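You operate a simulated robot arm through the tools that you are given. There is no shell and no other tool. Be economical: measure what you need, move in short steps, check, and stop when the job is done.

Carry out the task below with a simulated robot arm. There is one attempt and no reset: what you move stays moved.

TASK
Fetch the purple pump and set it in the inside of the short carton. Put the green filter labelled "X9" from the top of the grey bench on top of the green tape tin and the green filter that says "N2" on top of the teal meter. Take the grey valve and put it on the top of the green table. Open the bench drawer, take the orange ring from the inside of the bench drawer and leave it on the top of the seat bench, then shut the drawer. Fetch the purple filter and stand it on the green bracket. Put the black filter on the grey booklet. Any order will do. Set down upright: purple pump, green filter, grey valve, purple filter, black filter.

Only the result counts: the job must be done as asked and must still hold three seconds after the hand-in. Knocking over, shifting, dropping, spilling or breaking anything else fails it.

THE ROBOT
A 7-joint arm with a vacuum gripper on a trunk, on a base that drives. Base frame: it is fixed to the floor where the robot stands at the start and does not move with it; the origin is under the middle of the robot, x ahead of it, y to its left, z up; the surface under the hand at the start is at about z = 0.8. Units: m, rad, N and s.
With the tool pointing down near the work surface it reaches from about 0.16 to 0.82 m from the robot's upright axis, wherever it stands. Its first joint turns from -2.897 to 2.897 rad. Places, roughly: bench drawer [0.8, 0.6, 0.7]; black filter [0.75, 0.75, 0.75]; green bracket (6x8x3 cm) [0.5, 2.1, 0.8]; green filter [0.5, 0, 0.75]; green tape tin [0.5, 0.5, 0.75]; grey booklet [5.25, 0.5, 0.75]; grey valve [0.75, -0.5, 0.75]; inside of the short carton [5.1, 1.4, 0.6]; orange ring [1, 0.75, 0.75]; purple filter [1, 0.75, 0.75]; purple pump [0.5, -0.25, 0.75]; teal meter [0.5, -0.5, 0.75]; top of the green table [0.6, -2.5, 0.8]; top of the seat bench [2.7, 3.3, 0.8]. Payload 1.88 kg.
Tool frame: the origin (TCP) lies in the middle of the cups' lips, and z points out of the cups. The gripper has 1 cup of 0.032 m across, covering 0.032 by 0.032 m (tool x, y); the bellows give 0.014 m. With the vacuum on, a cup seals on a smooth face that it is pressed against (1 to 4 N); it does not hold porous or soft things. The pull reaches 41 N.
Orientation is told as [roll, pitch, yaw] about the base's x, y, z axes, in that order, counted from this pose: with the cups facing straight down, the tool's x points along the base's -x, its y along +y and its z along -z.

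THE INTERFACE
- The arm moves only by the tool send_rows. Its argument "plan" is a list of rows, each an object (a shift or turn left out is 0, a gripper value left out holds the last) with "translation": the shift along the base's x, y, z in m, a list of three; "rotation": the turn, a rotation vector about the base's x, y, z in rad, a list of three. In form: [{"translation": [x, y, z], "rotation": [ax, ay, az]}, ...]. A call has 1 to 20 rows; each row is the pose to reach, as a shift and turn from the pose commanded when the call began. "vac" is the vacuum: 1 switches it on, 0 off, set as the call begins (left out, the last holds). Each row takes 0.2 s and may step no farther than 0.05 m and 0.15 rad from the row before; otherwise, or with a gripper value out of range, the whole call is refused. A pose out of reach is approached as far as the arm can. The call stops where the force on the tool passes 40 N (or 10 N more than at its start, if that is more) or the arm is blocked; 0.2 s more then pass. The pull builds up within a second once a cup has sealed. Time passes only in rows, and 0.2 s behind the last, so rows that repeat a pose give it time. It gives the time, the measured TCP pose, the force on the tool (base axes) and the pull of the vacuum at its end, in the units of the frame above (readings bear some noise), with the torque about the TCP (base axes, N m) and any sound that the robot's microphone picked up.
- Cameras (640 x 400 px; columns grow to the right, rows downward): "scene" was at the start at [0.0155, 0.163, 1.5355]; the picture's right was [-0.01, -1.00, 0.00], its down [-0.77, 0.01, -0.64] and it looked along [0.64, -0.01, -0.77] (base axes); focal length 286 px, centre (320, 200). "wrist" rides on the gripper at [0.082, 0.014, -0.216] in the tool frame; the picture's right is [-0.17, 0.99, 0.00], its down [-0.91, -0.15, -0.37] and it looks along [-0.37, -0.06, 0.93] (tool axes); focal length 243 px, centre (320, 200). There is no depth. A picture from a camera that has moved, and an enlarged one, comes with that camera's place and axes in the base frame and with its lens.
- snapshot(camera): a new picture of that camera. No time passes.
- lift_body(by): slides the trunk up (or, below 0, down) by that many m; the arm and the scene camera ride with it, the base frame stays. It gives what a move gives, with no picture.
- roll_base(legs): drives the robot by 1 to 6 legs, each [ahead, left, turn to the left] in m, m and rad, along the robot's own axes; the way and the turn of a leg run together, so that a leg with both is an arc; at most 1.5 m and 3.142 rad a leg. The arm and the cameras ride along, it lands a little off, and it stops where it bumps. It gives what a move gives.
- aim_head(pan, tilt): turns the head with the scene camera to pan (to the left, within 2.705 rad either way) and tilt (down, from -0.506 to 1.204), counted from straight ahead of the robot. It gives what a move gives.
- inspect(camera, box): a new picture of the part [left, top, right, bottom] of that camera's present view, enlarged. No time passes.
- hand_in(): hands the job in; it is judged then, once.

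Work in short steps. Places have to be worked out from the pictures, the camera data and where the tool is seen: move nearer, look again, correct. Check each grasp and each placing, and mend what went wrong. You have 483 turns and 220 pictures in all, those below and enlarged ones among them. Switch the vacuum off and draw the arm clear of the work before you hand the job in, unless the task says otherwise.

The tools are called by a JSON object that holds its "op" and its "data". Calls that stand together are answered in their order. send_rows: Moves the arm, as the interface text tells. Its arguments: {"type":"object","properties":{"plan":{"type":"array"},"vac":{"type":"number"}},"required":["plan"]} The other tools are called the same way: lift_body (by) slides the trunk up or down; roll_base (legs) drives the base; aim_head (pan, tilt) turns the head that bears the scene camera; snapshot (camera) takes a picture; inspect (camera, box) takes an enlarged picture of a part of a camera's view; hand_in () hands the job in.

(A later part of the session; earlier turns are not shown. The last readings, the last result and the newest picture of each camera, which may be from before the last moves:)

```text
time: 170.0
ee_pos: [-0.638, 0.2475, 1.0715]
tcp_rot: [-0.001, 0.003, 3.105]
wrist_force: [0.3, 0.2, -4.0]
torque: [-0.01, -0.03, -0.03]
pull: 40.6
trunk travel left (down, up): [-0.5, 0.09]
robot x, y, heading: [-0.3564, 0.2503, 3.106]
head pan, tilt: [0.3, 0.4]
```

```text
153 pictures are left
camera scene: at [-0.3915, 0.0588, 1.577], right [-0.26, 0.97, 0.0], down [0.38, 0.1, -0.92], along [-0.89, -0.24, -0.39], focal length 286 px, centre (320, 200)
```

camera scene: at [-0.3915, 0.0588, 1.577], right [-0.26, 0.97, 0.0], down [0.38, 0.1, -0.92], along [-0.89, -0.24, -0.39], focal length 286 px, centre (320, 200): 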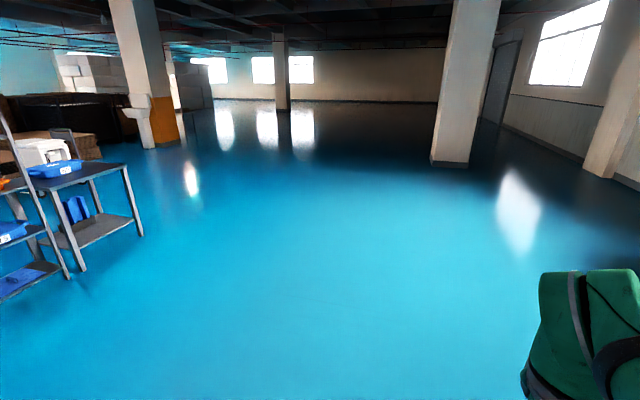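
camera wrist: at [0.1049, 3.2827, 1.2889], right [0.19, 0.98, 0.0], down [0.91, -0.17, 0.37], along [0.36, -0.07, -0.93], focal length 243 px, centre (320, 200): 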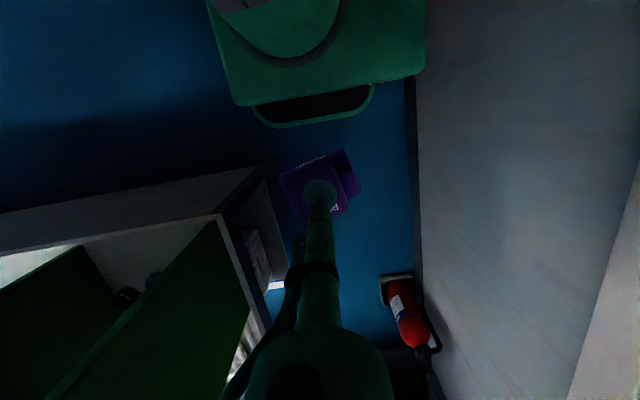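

West floor is open. I drive to x≈-3.2, turn left (south) and advance.

{"op": "roll_base", "data": {"legs": [[1.5, 0, 0], [1.35, 0, 0], [0, 0, 1.6], [1.5, 0, 0], [0.9, 0, 0]]}}

{"op": "aim_head", "data": {"pan": 0.5, "tilt": 0.4}}

{"op": "snapshot", "data": {"camera": "scene"}}

```text
time: 199.1
ee_pos: [-3.2006, -2.3633, 1.0734]
tcp_rot: [-0.001, 0.005, -1.571]
wrist_force: [-0.4, 0.2, -3.7]
torque: [0.03, -0.04, 0.03]
pull: 40.3
trunk travel left (down, up): [-0.5, 0.09]
robot x, y, heading: [-3.2127, -2.0811, -1.566]
head pan, tilt: [0.3, 0.4]
```

```text
time: 199.8
ee_pos: [-3.2018, -2.3623, 1.0718]
tcp_rot: [0.0, 0.004, -1.573]
wrist_force: [-0.3, -0.8, -4.0]
torque: [0.04, -0.02, 0.0]
pull: 40.5
trunk travel left (down, up): [-0.5, 0.09]
robot x, y, heading: [-3.2151, -2.0791, -1.572]
head pan, tilt: [0.499, 0.4]
```

```text
152 pictures are left
camera scene: at [-3.0068, -2.1016, 1.577], right [-0.88, -0.48, 0.0], down [-0.19, 0.34, -0.92], along [0.44, -0.81, -0.39], focal length 286 px, centre (320, 200)
```

scene: 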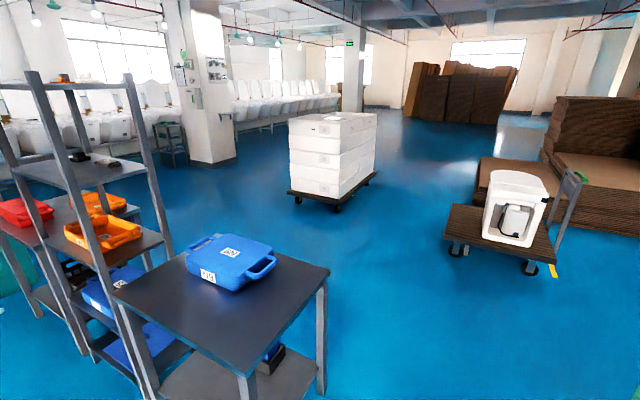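

The corridor south of the shelf row (y -3.1…-4.8) is open. I drive along y≈-3.9 eastward.

{"op": "roll_base", "data": {"legs": [[1.5, 0, 0], [0.3, 0, 0], [0, 0, 1.57], [1.5, 0, 0], [1.5, 0, 0], [0.7, 0, 0]]}}

{"op": "aim_head", "data": {"pan": 0.5, "tilt": 0.35}}

{"op": "snapshot", "data": {"camera": "scene"}}

```text
time: 230.2
ee_pos: [0.7618, -3.8517, 1.0734]
tcp_rot: [0.0, 0.003, 0.01]
wrist_force: [0.7, -0.8, -3.0]
torque: [0.01, 0.05, -0.03]
pull: 41.0
trunk travel left (down, up): [-0.5, 0.09]
robot x, y, heading: [0.4771, -3.8696, 0.014]
head pan, tilt: [0.499, 0.4]
```

```text
time: 230.8
ee_pos: [0.7624, -3.8519, 1.0718]
tcp_rot: [-0.001, 0.004, 0.011]
wrist_force: [0.1, 0.2, -3.3]
torque: [0.05, 0.04, 0.01]
pull: 40.7
trunk travel left (down, up): [-0.5, 0.09]
robot x, y, heading: [0.4779, -3.8661, 0.011]
head pan, tilt: [0.499, 0.351]
```

```text
151 pictures are left
camera scene: at [0.4976, -3.6586, 1.5815], right [0.49, -0.87, 0.0], down [-0.3, -0.17, -0.94], along [0.82, 0.46, -0.34], focal length 286 px, centre (320, 200)
```

scene: 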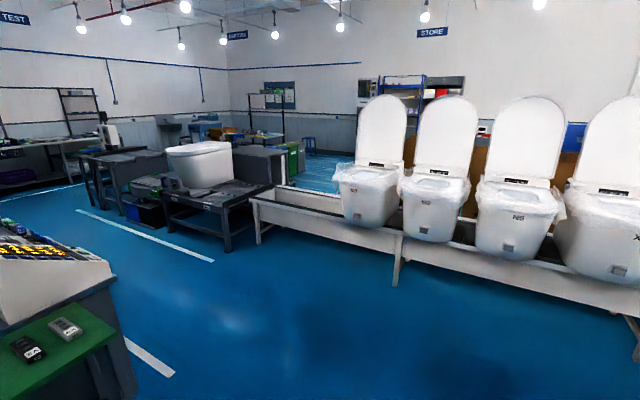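

The aisle between benches (x<1.2) and lines (x>2.4) is open. I drive to x≈1.75 and go north.

{"op": "roll_base", "data": {"legs": [[1.28, 0, 0], [0, 0, 1.56], [1.5, 0, 0], [1.5, 0, 0]]}}

{"op": "aim_head", "data": {"pan": -0.4, "tilt": 0.35}}

{"op": "snapshot", "data": {"camera": "scene"}}

{"op": "aim_head", "data": {"pan": 0.9, "tilt": 0.55}}

{"op": "snapshot", "data": {"camera": "scene"}}

```text
time: 255.2
ee_pos: [1.6798, -0.5697, 1.0727]
tcp_rot: [-0.001, 0.003, 1.6]
wrist_force: [0.4, -0.1, -4.6]
torque: [-0.03, -0.01, 0.02]
pull: 40.8
trunk travel left (down, up): [-0.5, 0.09]
robot x, y, heading: [1.7026, -0.8503, 1.601]
head pan, tilt: [0.499, 0.351]
```

```text
time: 256.4
ee_pos: [1.6808, -0.5688, 1.0722]
tcp_rot: [0.001, 0.006, 1.599]
wrist_force: [-0.2, -0.1, -3.3]
torque: [-0.05, -0.01, -0.01]
pull: 40.6
trunk travel left (down, up): [-0.5, 0.09]
robot x, y, heading: [1.7015, -0.8509, 1.602]
head pan, tilt: [-0.4, 0.351]
```

```text
150 pictures are left
camera scene: at [1.5721, -0.8304, 1.5816], right [0.93, -0.36, 0.0], down [-0.12, -0.32, -0.94], along [0.34, 0.88, -0.34], focal length 286 px, centre (320, 200)
```

scene: 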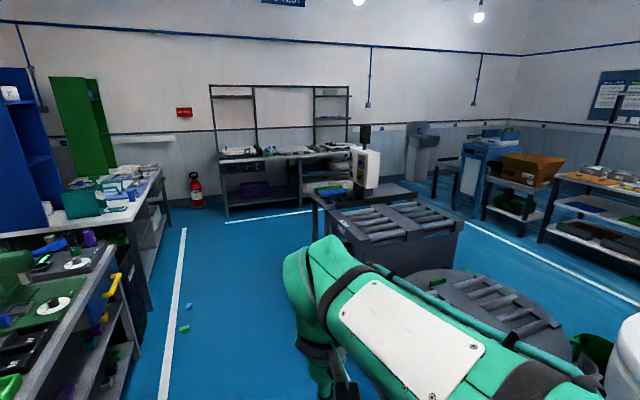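

```text
time: 257.8
ee_pos: [1.6807, -0.5699, 1.0716]
tcp_rot: [0.0, 0.003, 1.6]
wrist_force: [0.0, -0.3, -3.2]
torque: [-0.03, 0.0, -0.02]
pull: 40.8
trunk travel left (down, up): [-0.5, 0.09]
robot x, y, heading: [1.7023, -0.8504, 1.602]
head pan, tilt: [0.901, 0.55]
```

```text
149 pictures are left
camera scene: at [1.4665, -0.8635, 1.5632], right [0.6, 0.8, 0.0], down [0.42, -0.31, -0.85], along [-0.68, 0.51, -0.52], focal length 286 px, centre (320, 200)
```

scene: 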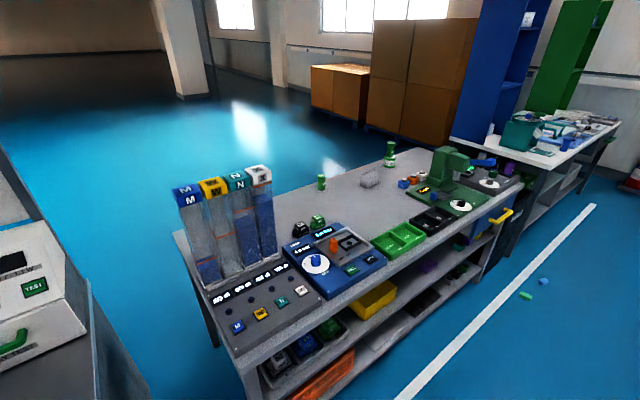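

The drawer (blue, yellow handle) is on the bench's rear. Two bits lie on the floor near (1.26, 1.05–1.3). First I deliver the pump: go north to y≈2.5 where there is a way past the conveyor.

{"op": "roll_base", "data": {"legs": [[0, -0.1, -0.035], [1.5, 0, 0], [1.5, 0, 0]]}}

{"op": "aim_head", "data": {"pan": -0.9, "tilt": 0.5}}

{"op": "snapshot", "data": {"camera": "scene"}}

```text
time: 272.9
ee_pos: [1.7779, 2.4129, 1.0718]
tcp_rot: [0.001, 0.006, 1.582]
wrist_force: [-0.6, 0.5, -3.2]
torque: [-0.04, 0.03, 0.0]
pull: 40.7
trunk travel left (down, up): [-0.5, 0.09]
robot x, y, heading: [1.7913, 2.1302, 1.584]
head pan, tilt: [0.901, 0.55]
```

```text
time: 274.8
ee_pos: [1.7775, 2.4124, 1.0735]
tcp_rot: [0.001, 0.004, 1.582]
wrist_force: [0.5, -0.3, -4.5]
torque: [-0.04, 0.02, 0.03]
pull: 40.8
trunk travel left (down, up): [-0.5, 0.09]
robot x, y, heading: [1.7982, 2.1283, 1.583]
head pan, tilt: [-0.901, 0.499]
```

```text
148 pictures are left
camera scene: at [1.6989, 2.1256, 1.5678], right [0.63, -0.78, 0.0], down [-0.37, -0.3, -0.88], along [0.68, 0.55, -0.48], focal length 286 px, centre (320, 200)
```

scene: 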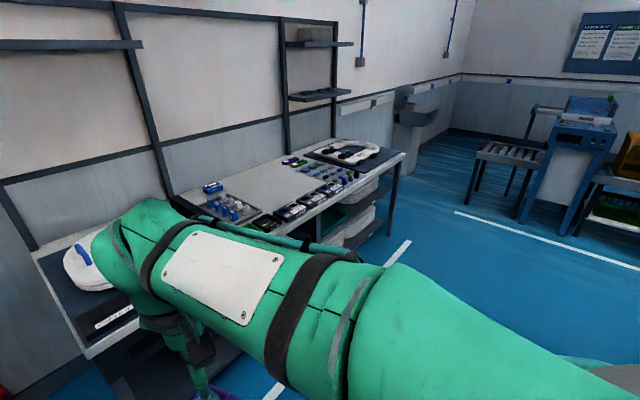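

Seat bench front edge is y≈3. I turn right (east) and view the lane.

{"op": "roll_base", "data": {"legs": [[0.3, 0, 0], [0, 0, -1.58]]}}

{"op": "aim_head", "data": {"pan": -0.25, "tilt": 0.55}}

{"op": "snapshot", "data": {"camera": "scene"}}

```text
time: 280.6
ee_pos: [2.072, 2.4441, 1.0721]
tcp_rot: [0.0, 0.005, -0.002]
wrist_force: [0.9, 0.1, -4.3]
torque: [0.01, 0.04, 0.02]
pull: 40.6
trunk travel left (down, up): [-0.5, 0.09]
robot x, y, heading: [1.7866, 2.4318, -0.003]
head pan, tilt: [-0.901, 0.499]
```

```text
time: 281.7
ee_pos: [2.0718, 2.443, 1.0721]
tcp_rot: [0.0, 0.005, 0.0]
wrist_force: [0.0, 0.4, -3.4]
torque: [0.01, 0.05, 0.0]
pull: 40.4
trunk travel left (down, up): [-0.5, 0.09]
robot x, y, heading: [1.7906, 2.4304, 0.001]
head pan, tilt: [-0.25, 0.55]
```

```text
147 pictures are left
camera scene: at [1.8149, 2.5726, 1.5633], right [-0.25, -0.97, 0.0], down [-0.51, 0.13, -0.85], along [0.83, -0.21, -0.52], focal length 286 px, centre (320, 200)
```

scene: 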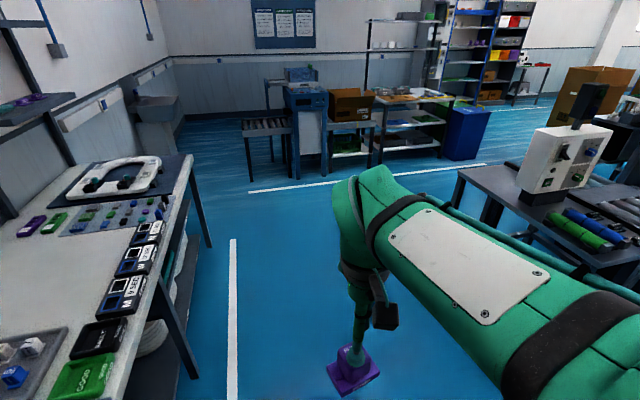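

Lane is wide; the brown open carton stands on a table near (5.2, 1.3). I drive ahead and then look down at it.

{"op": "roll_base", "data": {"legs": [[1.5, 0, 0], [0.7, 0, 0], [0, -0.6, 0]]}}

{"op": "aim_head", "data": {"pan": -0.3, "tilt": 0.55}}

{"op": "snapshot", "data": {"camera": "scene"}}

```text
time: 295.6
ee_pos: [4.2778, 1.8462, 1.0723]
tcp_rot: [0.002, 0.005, 0.009]
wrist_force: [0.6, 0.3, -3.6]
torque: [0.0, 0.03, -0.03]
pull: 40.5
trunk travel left (down, up): [-0.5, 0.09]
robot x, y, heading: [3.9913, 1.8313, 0.011]
head pan, tilt: [-0.25, 0.55]
```

```text
time: 296.2
ee_pos: [4.2776, 1.8472, 1.0724]
tcp_rot: [0.0, 0.005, 0.008]
wrist_force: [0.2, 0.0, -3.4]
torque: [0.03, 0.05, -0.01]
pull: 41.1
trunk travel left (down, up): [-0.5, 0.09]
robot x, y, heading: [3.9945, 1.8291, 0.006]
head pan, tilt: [-0.3, 0.55]
```

```text
146 pictures are left
camera scene: at [4.0182, 1.9691, 1.5632], right [-0.29, -0.96, 0.0], down [-0.5, 0.15, -0.85], along [0.82, -0.24, -0.52], focal length 286 px, centre (320, 200)
```

scene: 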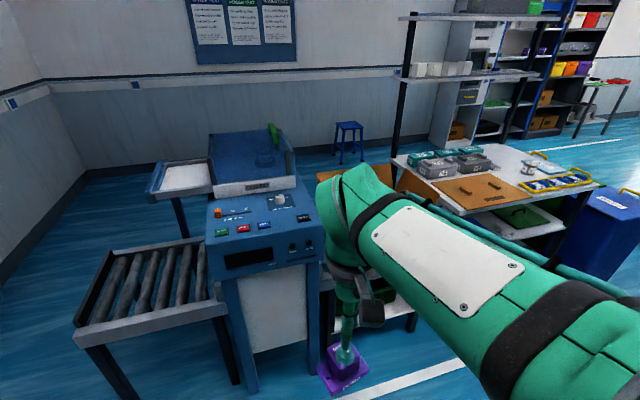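

The arm hides the carton; I strafe 0.45 m right and look again.

{"op": "roll_base", "data": {"legs": [[0, -0.47, 0]]}}

{"op": "aim_head", "data": {"pan": 0.1, "tilt": 0.6}}

{"op": "snapshot", "data": {"camera": "scene"}}

```text
time: 299.0
ee_pos: [4.2836, 1.376, 1.0717]
tcp_rot: [0.0, 0.005, 0.012]
wrist_force: [0.0, 0.3, -3.8]
torque: [0.01, 0.04, 0.02]
pull: 40.6
trunk travel left (down, up): [-0.5, 0.09]
robot x, y, heading: [4.0011, 1.3621, 0.012]
head pan, tilt: [-0.3, 0.55]
```

```text
time: 299.9
ee_pos: [4.2833, 1.3766, 1.0725]
tcp_rot: [0.0, 0.006, 0.01]
wrist_force: [-0.5, 0.1, -4.0]
torque: [-0.03, 0.05, 0.01]
pull: 41.1
trunk travel left (down, up): [-0.5, 0.09]
robot x, y, heading: [3.9971, 1.3608, 0.011]
head pan, tilt: [0.099, 0.6]
```

```text
145 pictures are left
camera scene: at [4.0245, 1.5342, 1.5588], right [0.11, -0.99, 0.0], down [-0.56, -0.06, -0.83], along [0.82, 0.09, -0.56], focal length 286 px, centre (320, 200)
```

scene: 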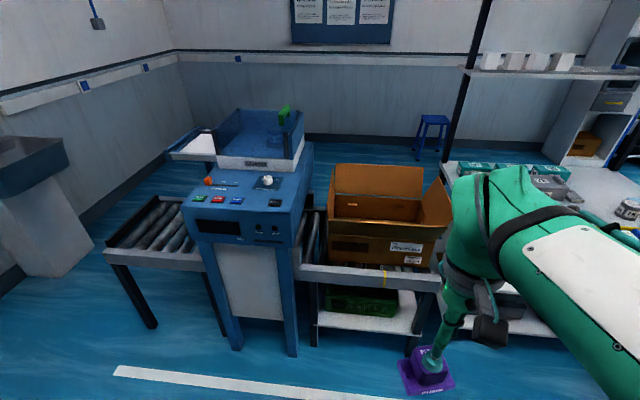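

The open carton spans about x 4.98–5.2, y 1.13–1.6. I drive forward to x≈4.47 and take closer views.

{"op": "roll_base", "data": {"legs": [[0.46, 0, 0]]}}

{"op": "aim_head", "data": {"pan": 0.0, "tilt": 0.95}}

{"op": "snapshot", "data": {"camera": "scene"}}

{"op": "snapshot", "data": {"camera": "wrist"}}

```text
time: 302.6
ee_pos: [4.741, 1.3837, 1.0729]
tcp_rot: [-0.001, 0.004, 0.011]
wrist_force: [0.2, 0.4, -3.5]
torque: [0.01, 0.02, -0.05]
pull: 40.4
trunk travel left (down, up): [-0.5, 0.09]
robot x, y, heading: [4.458, 1.3651, 0.013]
head pan, tilt: [0.099, 0.6]
```

```text
time: 303.5
ee_pos: [4.7413, 1.382, 1.0725]
tcp_rot: [0.001, 0.005, 0.011]
wrist_force: [-0.3, 0.4, -3.6]
torque: [0.04, 0.02, -0.01]
pull: 40.5
trunk travel left (down, up): [-0.5, 0.09]
robot x, y, heading: [4.4572, 1.3652, 0.015]
head pan, tilt: [0.0, 0.949]
```

```text
144 pictures are left
camera scene: at [4.4678, 1.5309, 1.5304], right [0.01, -1.0, 0.0], down [-0.81, -0.01, -0.58], along [0.58, 0.01, -0.81], focal length 286 px, centre (320, 200)
```

scene: 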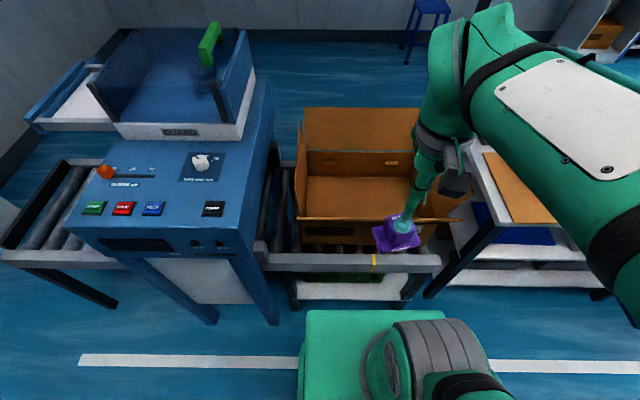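

```text
143 pictures are left
camera wrist: at [4.6602, 1.3953, 1.2884], right [0.15, 0.99, 0.0], down [0.92, -0.14, 0.37], along [0.36, -0.06, -0.93], focal length 243 px, centre (320, 200)
```

wrist: 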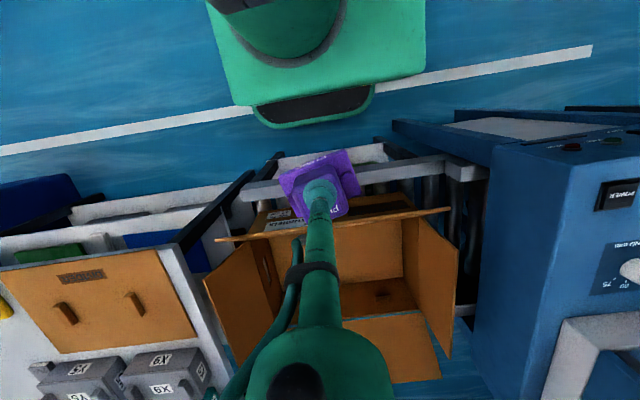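

The carton's inside is about x 4.95–5.22, y 1.18–1.60. I bring the pump over its centre (5.08, 1.39) still high and look.

{"op": "send_rows", "data": {"plan": [{"translation": [0.045, 0, 0]}, {"translation": [0.09, 0, 0]}, {"translation": [0.135, 0.0, 0]}, {"translation": [0.18, 0, 0]}, {"translation": [0.225, 0, 0]}, {"translation": [0.27, 0, 0]}, {"translation": [0.315, 0.005, 0]}, {"translation": [0.338, 0.01, 0]}, {"translation": [0.338, 0.01, 0]}]}}

{"op": "snapshot", "data": {"camera": "scene"}}

{"op": "snapshot", "data": {"camera": "wrist"}}

```text
time: 305.5
ee_pos: [5.0808, 1.3924, 1.0722]
tcp_rot: [-0.001, 0.006, 0.01]
wrist_force: [0.6, -0.1, -4.0]
torque: [0.0, 0.05, 0.0]
pull: 40.3
trunk travel left (down, up): [-0.5, 0.09]
robot x, y, heading: [4.4582, 1.37, 0.013]
head pan, tilt: [0.0, 0.949]
```

```text
142 pictures are left
camera scene: at [4.4681, 1.5309, 1.5303], right [0.01, -1.0, 0.0], down [-0.81, -0.01, -0.58], along [0.58, 0.01, -0.81], focal length 286 px, centre (320, 200)
```

scene: 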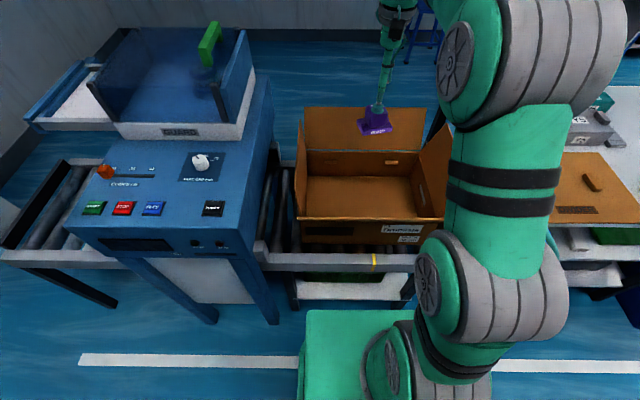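

```text
141 pictures are left
camera wrist: at [4.9985, 1.4055, 1.2889], right [0.15, 0.99, 0.0], down [0.92, -0.14, 0.37], along [0.36, -0.06, -0.93], focal length 243 px, centre (320, 200)
```

wrist: 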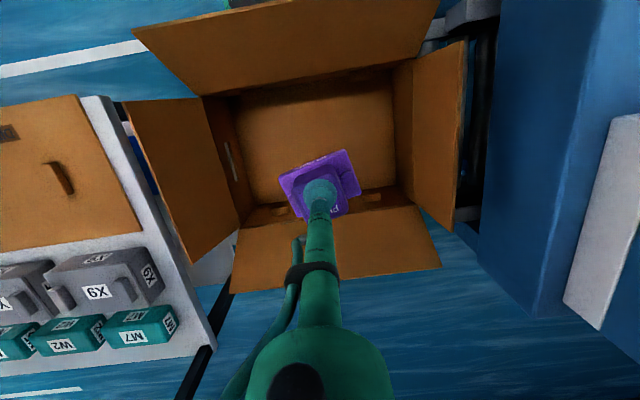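

The pump is centred over the carton's floor. I lower it into the carton.

{"op": "send_rows", "data": {"plan": [{"translation": [0, 0, -0.045]}, {"translation": [0, 0, -0.09]}, {"translation": [0, 0, -0.135]}, {"translation": [0, 0, -0.18]}, {"translation": [0, 0, -0.225]}, {"translation": [0, 0, -0.27]}, {"translation": [0, 0, -0.31]}, {"translation": [0, 0, -0.33]}, {"translation": [0, 0, -0.33]}]}}

{"op": "snapshot", "data": {"camera": "scene"}}

{"op": "snapshot", "data": {"camera": "wrist"}}

```text
time: 307.5
ee_pos: [5.0808, 1.3925, 0.7405]
tcp_rot: [0.001, 0.005, 0.012]
wrist_force: [-0.3, -0.8, -4.4]
torque: [0.04, 0.08, 0.02]
pull: 40.6
trunk travel left (down, up): [-0.5, 0.09]
robot x, y, heading: [4.4604, 1.3667, 0.007]
head pan, tilt: [0.0, 0.949]
```

```text
140 pictures are left
camera scene: at [4.468, 1.5309, 1.5303], right [0.01, -1.0, 0.0], down [-0.81, -0.01, -0.58], along [0.58, 0.01, -0.81], focal length 286 px, centre (320, 200)
```

scene: 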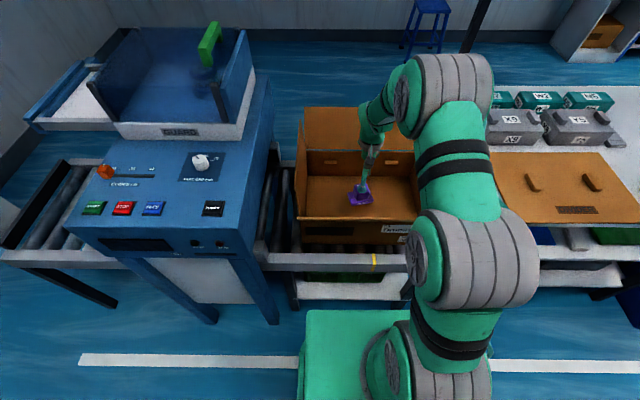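

```text
139 pictures are left
camera wrist: at [4.9989, 1.4052, 0.9583], right [0.15, 0.99, 0.0], down [0.92, -0.14, 0.37], along [0.37, -0.06, -0.93], focal length 243 px, centre (320, 200)
```

wrist: 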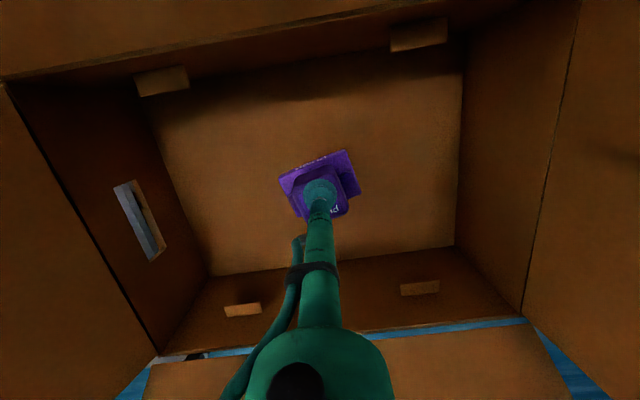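

Still some height left; I continue in smaller steps until contact.

{"op": "send_rows", "data": {"plan": [{"translation": [0, 0, -0.015]}, {"translation": [0, 0, -0.03]}, {"translation": [0, 0, -0.042]}, {"translation": [0, 0, -0.05]}, {"translation": [0, 0, -0.056]}, {"translation": [0, 0, -0.062]}, {"translation": [0, 0, -0.068]}, {"translation": [0, 0, -0.074]}, {"translation": [0, 0, -0.08]}, {"translation": [0, 0, -0.086]}, {"translation": [0, 0, -0.092]}, {"translation": [0, 0, -0.098]}, {"translation": [0, 0, -0.104]}, {"translation": [0, 0, -0.11]}]}}

```text
time: 309.9
ee_pos: [5.083, 1.3929, 0.6561]
tcp_rot: [0.001, -0.004, 0.01]
wrist_force: [-3.0, 0.8, 12.7]
torque: [-0.03, -0.29, -0.17]
pull: 40.6
trunk travel left (down, up): [-0.5, 0.09]
robot x, y, heading: [4.4626, 1.3673, 0.012]
head pan, tilt: [0.0, 0.949]
stopped in row 12: the force on the tool passed its limit at 49 N (the readings are from after the stop); the commanded pose is now the measured one
```

Contact with the carton floor. Release and rise straight out.

{"op": "send_rows", "data": {"plan": [{"translation": [0, 0, 0]}, {"translation": [0, 0, 0]}, {"translation": [0, 0, 0]}, {"translation": [0, 0, 0.005]}, {"translation": [0, 0, 0.03]}, {"translation": [0, 0, 0.075]}, {"translation": [0, 0, 0.12]}, {"translation": [0, 0, 0.165]}, {"translation": [0, 0, 0.21]}, {"translation": [0, 0, 0.255]}, {"translation": [0, 0, 0.3]}, {"translation": [0, 0, 0.345]}, {"translation": [0, 0, 0.39]}, {"translation": [0, 0, 0.42]}], "vac": 0}}

{"op": "snapshot", "data": {"camera": "wrist"}}

{"op": "snapshot", "data": {"camera": "scene"}}

```text
time: 312.9
ee_pos: [5.0831, 1.3938, 1.0745]
tcp_rot: [0.001, 0.003, 0.014]
wrist_force: [0.0, -0.7, -0.6]
torque: [-0.04, -0.02, -0.04]
pull: 0.0
trunk travel left (down, up): [-0.5, 0.09]
robot x, y, heading: [4.4614, 1.3693, 0.011]
head pan, tilt: [0.0, 0.949]
```

```text
138 pictures are left
camera wrist: at [5.0008, 1.4058, 1.2894], right [0.15, 0.99, 0.0], down [0.92, -0.14, 0.37], along [0.37, -0.06, -0.93], focal length 243 px, centre (320, 200)
```

wrist: 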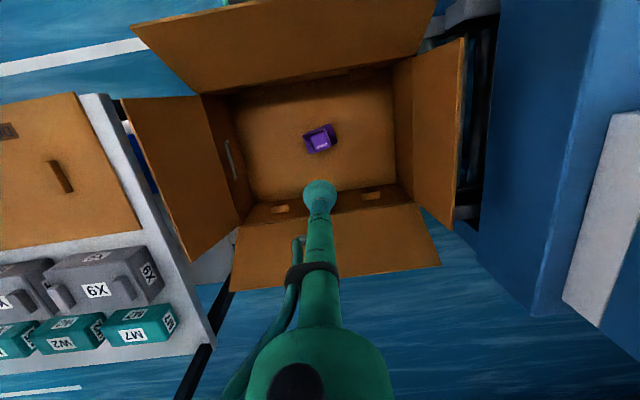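

```text
137 pictures are left
camera scene: at [4.4676, 1.5309, 1.5303], right [0.01, -1.0, 0.0], down [-0.81, -0.01, -0.58], along [0.58, 0.01, -0.81], focal length 286 px, centre (320, 200)
```

scene: 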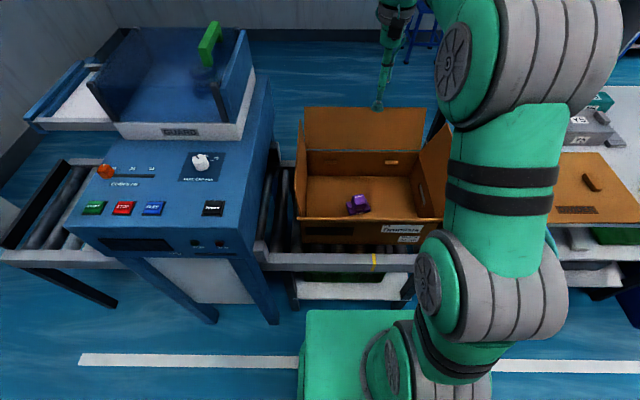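

Pump is in the carton, upright. I retract the arm and look right for the grey booklet while I'm here.

{"op": "send_rows", "data": {"plan": [{"translation": [-0.045, 0, 0]}, {"translation": [-0.09, 0, 0]}, {"translation": [-0.135, 0.0, 0]}, {"translation": [-0.18, 0, 0]}, {"translation": [-0.225, 0, 0]}, {"translation": [-0.27, 0, 0]}, {"translation": [-0.3, 0.0, 0]}, {"translation": [-0.32, 0.0, 0]}]}}

{"op": "roll_base", "data": {"legs": [[-0.4, 0, 0], [0, -0.45, 0]]}}

{"op": "aim_head", "data": {"pan": -0.3, "tilt": 0.6}}

{"op": "snapshot", "data": {"camera": "scene"}}

```text
time: 314.7
ee_pos: [4.7607, 1.3938, 1.0741]
tcp_rot: [0.0, 0.002, 0.011]
wrist_force: [-0.3, -0.2, -0.8]
torque: [0.01, 0.01, 0.02]
pull: 0.2
trunk travel left (down, up): [-0.5, 0.09]
robot x, y, heading: [4.4569, 1.3649, 0.012]
head pan, tilt: [0.0, 0.949]
```

```text
time: 319.5
ee_pos: [4.3668, 0.9399, 1.0744]
tcp_rot: [-0.001, 0.0, 0.018]
wrist_force: [0.4, 0.8, 0.6]
torque: [-0.01, 0.0, 0.01]
pull: 0.1
trunk travel left (down, up): [-0.5, 0.09]
robot x, y, heading: [4.0646, 0.9136, 0.021]
head pan, tilt: [0.0, 0.949]
```

```text
time: 320.4
ee_pos: [4.3666, 0.9401, 1.0736]
tcp_rot: [0.0, 0.001, 0.02]
wrist_force: [0.1, -0.7, -0.3]
torque: [-0.02, 0.02, 0.0]
pull: 0.0
trunk travel left (down, up): [-0.5, 0.09]
robot x, y, heading: [4.0659, 0.913, 0.019]
head pan, tilt: [-0.3, 0.6]
```

```text
136 pictures are left
camera scene: at [4.0842, 1.0497, 1.5586], right [-0.28, -0.96, 0.0], down [-0.54, 0.16, -0.82], along [0.79, -0.23, -0.57], focal length 286 px, centre (320, 200)
```

scene: 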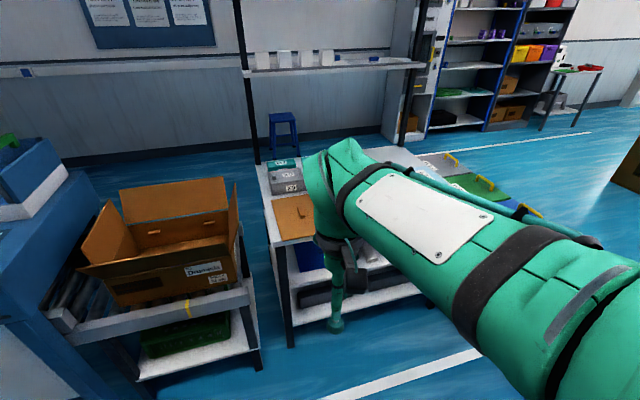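

The arm hides the booklet; I'll find it when I bring the filter. Now I return to the rear of the grey bench, facing it.

{"op": "roll_base", "data": {"legs": [[0, 1.4, 0], [-1.5, 0, 0], [-0.75, 0, 0], [0, 0, 1.56], [0, 0, 1.56]]}}

{"op": "aim_head", "data": {"pan": 0.5, "tilt": 0.6}}

{"op": "snapshot", "data": {"camera": "scene"}}

```text
time: 345.7
ee_pos: [1.4909, 2.2254, 1.0734]
tcp_rot: [-0.002, 0.001, -3.106]
wrist_force: [-0.2, -0.1, 0.1]
torque: [0.01, 0.03, -0.02]
pull: 0.0
trunk travel left (down, up): [-0.5, 0.09]
robot x, y, heading: [1.7947, 2.2592, -3.102]
head pan, tilt: [-0.3, 0.6]
```

```text
time: 346.8
ee_pos: [1.4904, 2.2251, 1.0742]
tcp_rot: [0.001, 0.001, -3.106]
wrist_force: [0.2, 0.0, -0.6]
torque: [0.03, -0.03, 0.04]
pull: 0.0
trunk travel left (down, up): [-0.5, 0.09]
robot x, y, heading: [1.7917, 2.2549, -3.104]
head pan, tilt: [0.499, 0.6]
```

```text
135 pictures are left
camera scene: at [1.7813, 2.051, 1.5587], right [-0.51, 0.86, 0.0], down [0.49, 0.29, -0.83], along [-0.71, -0.42, -0.56], focal length 286 px, centre (320, 200)
```

scene: 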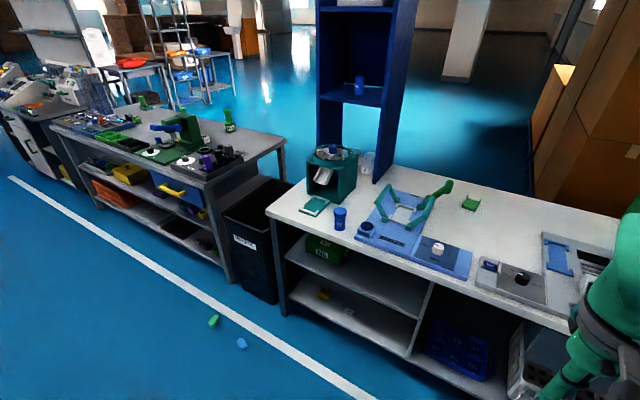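

Good view: drawer with yellow handle, bin, and the bracket on the table. I zoom on the bracket and on the filters.

{"op": "inspect", "data": {"camera": "scene", "box": [400, 160, 520, 240]}}

{"op": "inspect", "data": {"camera": "scene", "box": [120, 100, 280, 240]}}

```text
5.00 times, centred on (460, 200) of scene
camera zoom: at [1.7813, 2.051, 1.5587], right [-0.51, 0.86, 0.0], down [0.49, 0.29, -0.83], along [-0.71, -0.42, -0.56], focal length 1432 px, centre (-380, 200)
```

zoom: 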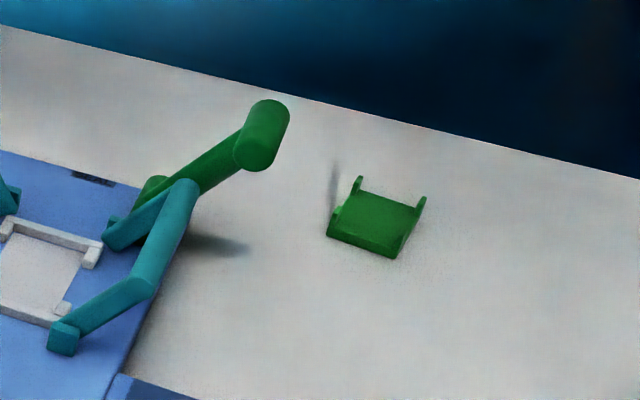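

```text
2.86 times, centred on (200, 170) of scene
camera zoom: at [1.7813, 2.051, 1.5587], right [-0.51, 0.86, 0.0], down [0.49, 0.29, -0.83], along [-0.71, -0.42, -0.56], focal length 818 px, centre (663, 286)
```

zoom: 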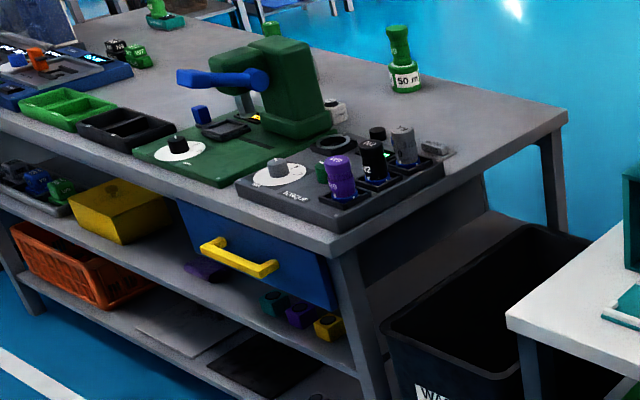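

The bracket is a flat plate with two small ears. Purple filter's top ≈ [0.91, 0.85, 0.91]. I strafe along to y≈0.75 and approach the bench rear.

{"op": "roll_base", "data": {"legs": [[0, 0, -0.037], [0, 1.5, 0], [0.25, 0, 0]]}}

{"op": "aim_head", "data": {"pan": 0.0, "tilt": 0.85}}

{"op": "snapshot", "data": {"camera": "scene"}}

{"op": "snapshot", "data": {"camera": "wrist"}}

```text
time: 356.0
ee_pos: [1.2291, 0.7439, 1.074]
tcp_rot: [-0.001, 0.0, 3.125]
wrist_force: [0.0, 0.0, -0.2]
torque: [0.01, 0.03, 0.0]
pull: 0.0
trunk travel left (down, up): [-0.5, 0.09]
robot x, y, heading: [1.532, 0.7655, 3.128]
head pan, tilt: [0.499, 0.6]
```

```text
time: 357.0
ee_pos: [1.23, 0.7442, 1.0737]
tcp_rot: [-0.001, 0.0, 3.127]
wrist_force: [-0.9, 0.0, 0.1]
torque: [0.01, -0.01, 0.01]
pull: 0.0
trunk travel left (down, up): [-0.5, 0.09]
robot x, y, heading: [1.532, 0.7618, 3.127]
head pan, tilt: [0.0, 0.85]
```

```text
132 pictures are left
camera scene: at [1.5115, 0.5993, 1.5379], right [0.01, 1.0, 0.0], down [0.75, -0.01, -0.66], along [-0.66, 0.01, -0.75], focal length 286 px, centre (320, 200)
```

scene: 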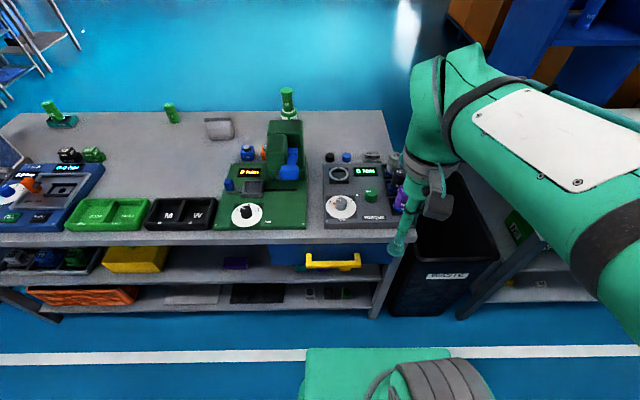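

```text
131 pictures are left
camera wrist: at [1.3111, 0.7296, 1.2896], right [-0.18, -0.98, 0.0], down [-0.91, 0.17, 0.37], along [-0.37, 0.07, -0.93], focal length 243 px, centre (320, 200)
```

wrist: 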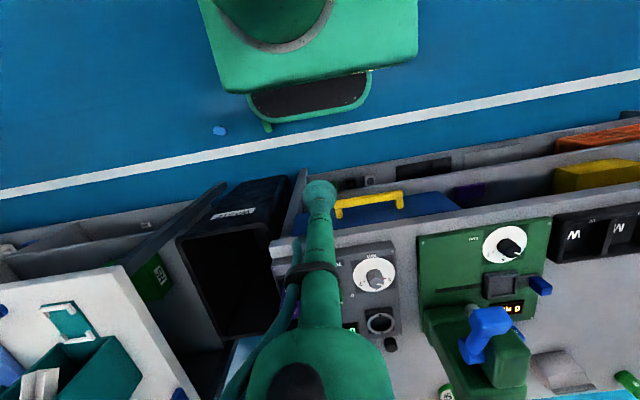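

A green bit lies about 4 cm off the base corner — I'll back straight out later. I move the tool near the filters and look.

{"op": "send_rows", "data": {"plan": [{"translation": [-0.04, 0.0, 0]}, {"translation": [-0.08, 0.0, 0]}, {"translation": [-0.12, 0.0, 0]}, {"translation": [-0.16, 0.0, 0]}, {"translation": [-0.2, 0.0, -0.02]}, {"translation": [-0.22, 0.0, -0.04]}]}}

{"op": "snapshot", "data": {"camera": "wrist"}}

{"op": "inspect", "data": {"camera": "scene", "box": [320, 120, 480, 280]}}

```text
time: 358.4
ee_pos: [1.0094, 0.7456, 1.0326]
tcp_rot: [0.001, 0.001, 3.128]
wrist_force: [-0.2, 0.8, -0.2]
torque: [0.0, 0.02, 0.01]
pull: 0.0
trunk travel left (down, up): [-0.5, 0.09]
robot x, y, heading: [1.533, 0.7625, 3.122]
head pan, tilt: [0.0, 0.85]
```

```text
130 pictures are left
camera wrist: at [1.0907, 0.7298, 1.2486], right [-0.18, -0.98, 0.0], down [-0.91, 0.17, 0.37], along [-0.37, 0.07, -0.93], focal length 243 px, centre (320, 200)
```

wrist: 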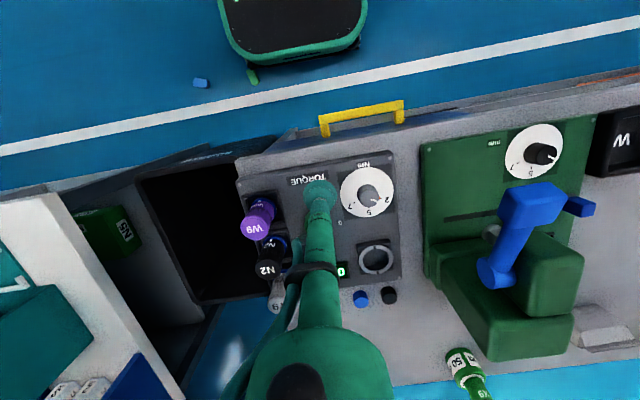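

```text
2.50 times, centred on (400, 200) of scene
camera zoom: at [1.5112, 0.5994, 1.5378], right [0.01, 1.0, 0.0], down [0.75, -0.01, -0.66], along [-0.66, 0.01, -0.75], focal length 716 px, centre (120, 200)
```

zoom: 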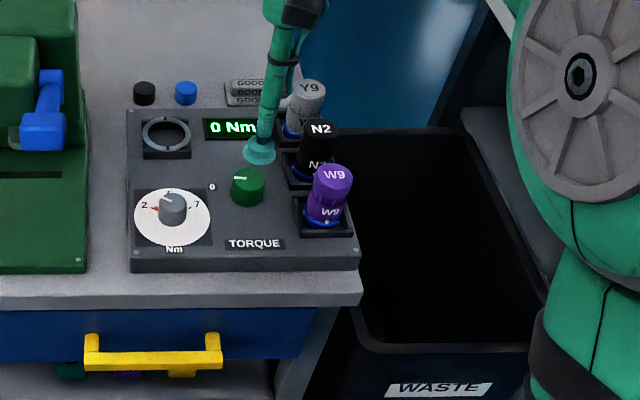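

Purple top: [0.927, 0.862, 0.916]; black top: [0.850, 0.863, 0.916]. I go above the purple one.

{"op": "send_rows", "data": {"plan": [{"translation": [-0.03, 0.04, 0]}, {"translation": [-0.06, 0.08, 0]}, {"translation": [-0.082, 0.117, 0]}, {"translation": [-0.082, 0.117, -0.04]}, {"translation": [-0.082, 0.117, -0.075]}, {"translation": [-0.082, 0.117, -0.075]}], "vac": 1}}

{"op": "inspect", "data": {"camera": "wrist", "box": [240, 140, 400, 260]}}

{"op": "inspect", "data": {"camera": "scene", "box": [360, 130, 480, 220]}}

```text
time: 359.8
ee_pos: [0.927, 0.8612, 0.959]
tcp_rot: [0.0, 0.0, 3.125]
wrist_force: [-0.3, 0.1, -0.2]
torque: [0.0, 0.02, 0.01]
pull: 0.1
trunk travel left (down, up): [-0.5, 0.09]
robot x, y, heading: [1.5325, 0.7629, 3.128]
head pan, tilt: [0.0, 0.85]
```

```text
3.33 times, centred on (320, 200) of wrist
camera zoom: at [1.0092, 0.847, 1.1739], right [-0.18, -0.98, 0.0], down [-0.91, 0.17, 0.37], along [-0.37, 0.07, -0.93], focal length 809 px, centre (320, 200)
```

zoom: 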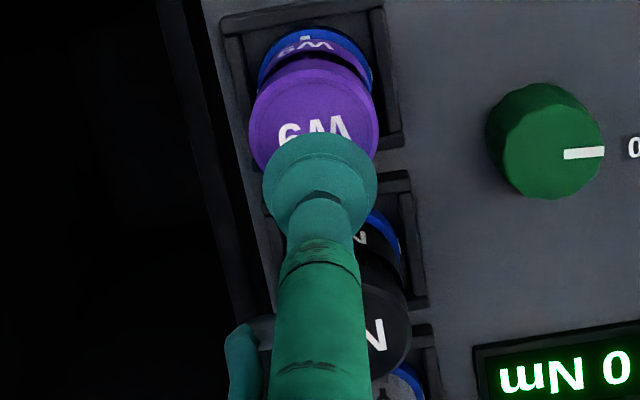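

```text
4.44 times, centred on (420, 175) of scene
camera zoom: at [1.5112, 0.5994, 1.5378], right [0.01, 1.0, 0.0], down [0.75, -0.01, -0.66], along [-0.66, 0.01, -0.75], focal length 1273 px, centre (-124, 311)
```

zoom: 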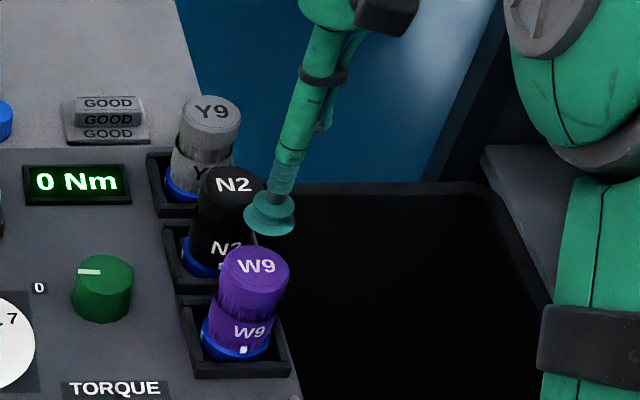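

Correct by (+5, +2) mm and descend to seal.

{"op": "send_rows", "data": {"plan": [{"translation": [0.005, 0.002, -0.015]}, {"translation": [0.005, 0.002, -0.03]}, {"translation": [0.005, 0.002, -0.037]}, {"translation": [0.005, 0.002, -0.043]}, {"translation": [0.005, 0.002, -0.048]}, {"translation": [0.005, 0.002, -0.048]}]}}

{"op": "inspect", "data": {"camera": "wrist", "box": [240, 140, 400, 260]}}

```text
time: 361.2
ee_pos: [0.9333, 0.8632, 0.9134]
tcp_rot: [0.0, -0.006, 3.124]
wrist_force: [1.6, -1.1, 20.8]
torque: [-0.04, -0.08, -0.04]
pull: 40.7
trunk travel left (down, up): [-0.5, 0.09]
robot x, y, heading: [1.533, 0.7656, 3.129]
head pan, tilt: [0.0, 0.85]
```

```text
3.33 times, centred on (320, 200) of wrist
camera zoom: at [1.015, 0.8485, 1.1292], right [-0.18, -0.98, 0.0], down [-0.91, 0.17, 0.38], along [-0.37, 0.07, -0.93], focal length 809 px, centre (320, 200)
```

zoom: 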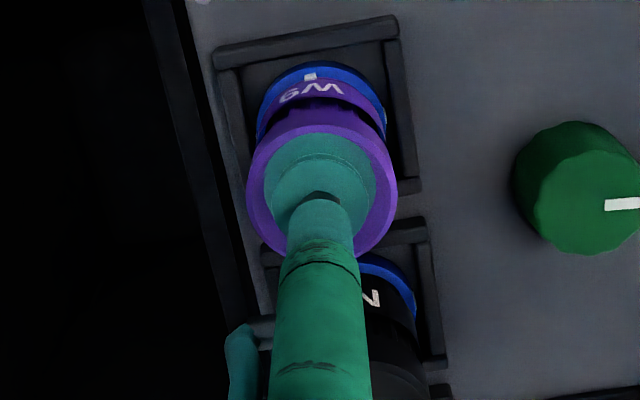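

Sealed and centred. I lift gently, watching the force.

{"op": "send_rows", "data": {"plan": [{"translation": [0, 0, 0.004]}, {"translation": [0, 0, 0.008]}, {"translation": [0, 0, 0.012]}]}}

{"op": "inspect", "data": {"camera": "wrist", "box": [240, 140, 400, 260]}}

{"op": "inspect", "data": {"camera": "scene", "box": [360, 130, 480, 220]}}

```text
time: 362.0
ee_pos: [0.933, 0.8636, 0.9222]
tcp_rot: [0.0, 0.004, 3.128]
wrist_force: [-0.2, -0.1, -0.1]
torque: [0.0, 0.01, 0.01]
pull: 40.3
trunk travel left (down, up): [-0.5, 0.09]
robot x, y, heading: [1.5331, 0.7596, 3.128]
head pan, tilt: [0.0, 0.85]
```

```text
3.33 times, centred on (320, 200) of wrist
camera zoom: at [1.0144, 0.8486, 1.1378], right [-0.18, -0.98, 0.0], down [-0.91, 0.17, 0.37], along [-0.37, 0.07, -0.93], focal length 809 px, centre (320, 200)
```

zoom: 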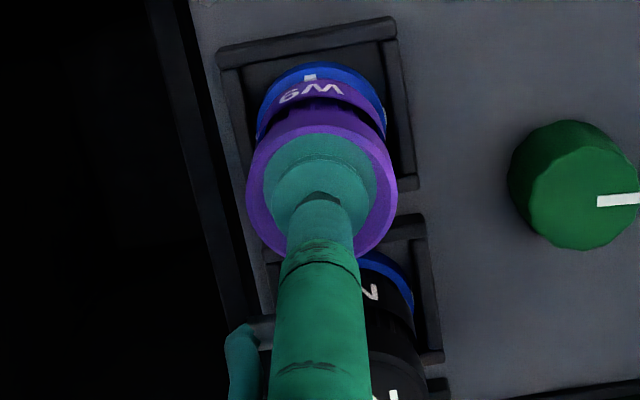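

```text
4.44 times, centred on (420, 175) of scene
camera zoom: at [1.5114, 0.5994, 1.5377], right [0.01, 1.0, 0.0], down [0.75, -0.01, -0.66], along [-0.66, 0.01, -0.75], focal length 1273 px, centre (-124, 311)
```

zoom: 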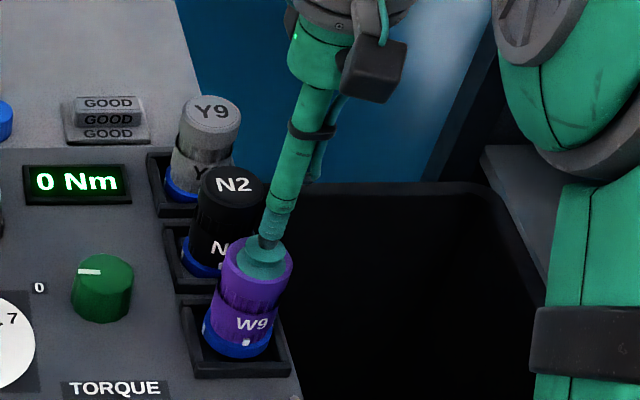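

It lifts freely. I raise further and check whether the blue base belongs to it.

{"op": "send_rows", "data": {"plan": [{"translation": [0, 0, 0.03]}, {"translation": [0, 0, 0.07]}, {"translation": [0, 0, 0.11]}, {"translation": [0, 0, 0.15]}, {"translation": [0, 0, 0.15]}]}}

{"op": "inspect", "data": {"camera": "scene", "box": [340, 70, 500, 220]}}

```text
time: 363.2
ee_pos: [0.9329, 0.8646, 1.0727]
tcp_rot: [0.0, 0.0, 3.13]
wrist_force: [0.7, -0.1, -0.7]
torque: [-0.04, -0.01, -0.01]
pull: 41.3
trunk travel left (down, up): [-0.5, 0.09]
robot x, y, heading: [1.5318, 0.7643, 3.128]
head pan, tilt: [0.0, 0.85]
```

```text
2.67 times, centred on (420, 145) of scene
camera zoom: at [1.5117, 0.5994, 1.5378], right [0.01, 1.0, 0.0], down [0.75, -0.01, -0.66], along [-0.66, 0.01, -0.75], focal length 764 px, centre (53, 347)
```

zoom: 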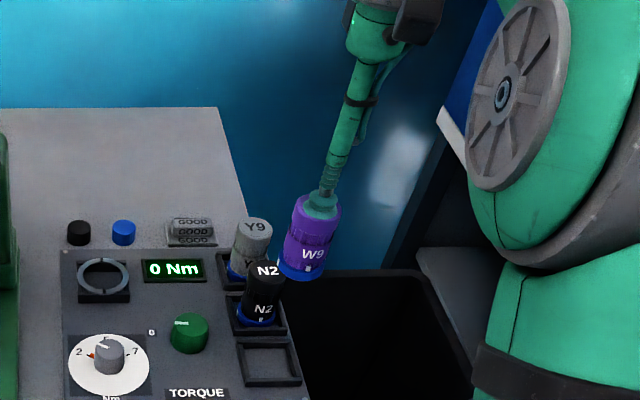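

The blue band is part of the filter. I retract, back straight out, and strafe to y≈2.1 by the bracket's table.

{"op": "send_rows", "data": {"plan": [{"translation": [0.045, -0.015, 0]}, {"translation": [0.09, -0.03, 0]}, {"translation": [0.135, -0.045, 0]}, {"translation": [0.18, -0.06, 0]}, {"translation": [0.225, -0.075, 0]}, {"translation": [0.265, -0.09, 0]}, {"translation": [0.3, -0.1, 0]}]}}

{"op": "roll_base", "data": {"legs": [[-0.26, 0, 0], [0, -1.34, 0], [0.2, 0, 0]]}}

{"op": "aim_head", "data": {"pan": 0.25, "tilt": 0.8}}

{"op": "snapshot", "data": {"camera": "scene"}}

{"op": "snapshot", "data": {"camera": "wrist"}}

```text
time: 364.8
ee_pos: [1.2319, 0.7621, 1.0721]
tcp_rot: [-0.002, 0.001, 3.127]
wrist_force: [-0.1, -0.6, -1.3]
torque: [0.01, -0.02, 0.02]
pull: 41.0
trunk travel left (down, up): [-0.5, 0.09]
robot x, y, heading: [1.5337, 0.7635, 3.128]
head pan, tilt: [0.0, 0.85]
```

```text
time: 374.1
ee_pos: [1.3027, 2.0981, 1.0721]
tcp_rot: [0.0, 0.002, 3.129]
wrist_force: [-0.7, 0.6, -0.1]
torque: [0.02, 0.01, -0.01]
pull: 40.8
trunk travel left (down, up): [-0.5, 0.09]
robot x, y, heading: [1.6023, 2.1003, 3.124]
head pan, tilt: [0.0, 0.85]
```

```text
time: 374.9
ee_pos: [1.3036, 2.0987, 1.0711]
tcp_rot: [0.0, 0.004, 3.128]
wrist_force: [0.4, -0.4, -1.6]
torque: [0.01, -0.03, 0.02]
pull: 40.6
trunk travel left (down, up): [-0.5, 0.09]
robot x, y, heading: [1.607, 2.0975, 3.129]
head pan, tilt: [0.25, 0.799]
```

```text
122 pictures are left
camera scene: at [1.5834, 1.914, 1.5418], right [-0.23, 0.97, 0.0], down [0.7, 0.17, -0.7], along [-0.68, -0.16, -0.72], focal length 286 px, centre (320, 200)
```

scene: 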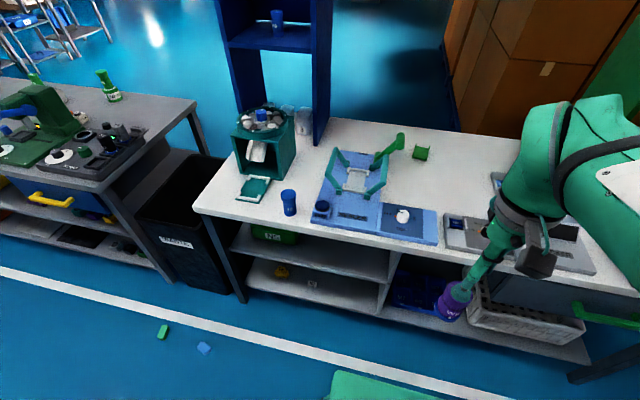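

```text
121 pictures are left
camera wrist: at [1.3849, 2.0826, 1.2874], right [-0.18, -0.98, 0.0], down [-0.91, 0.17, 0.37], along [-0.37, 0.07, -0.93], focal length 243 px, centre (320, 200)
```

wrist: 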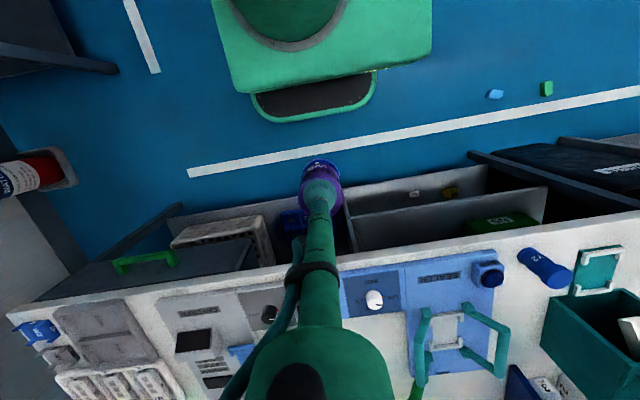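

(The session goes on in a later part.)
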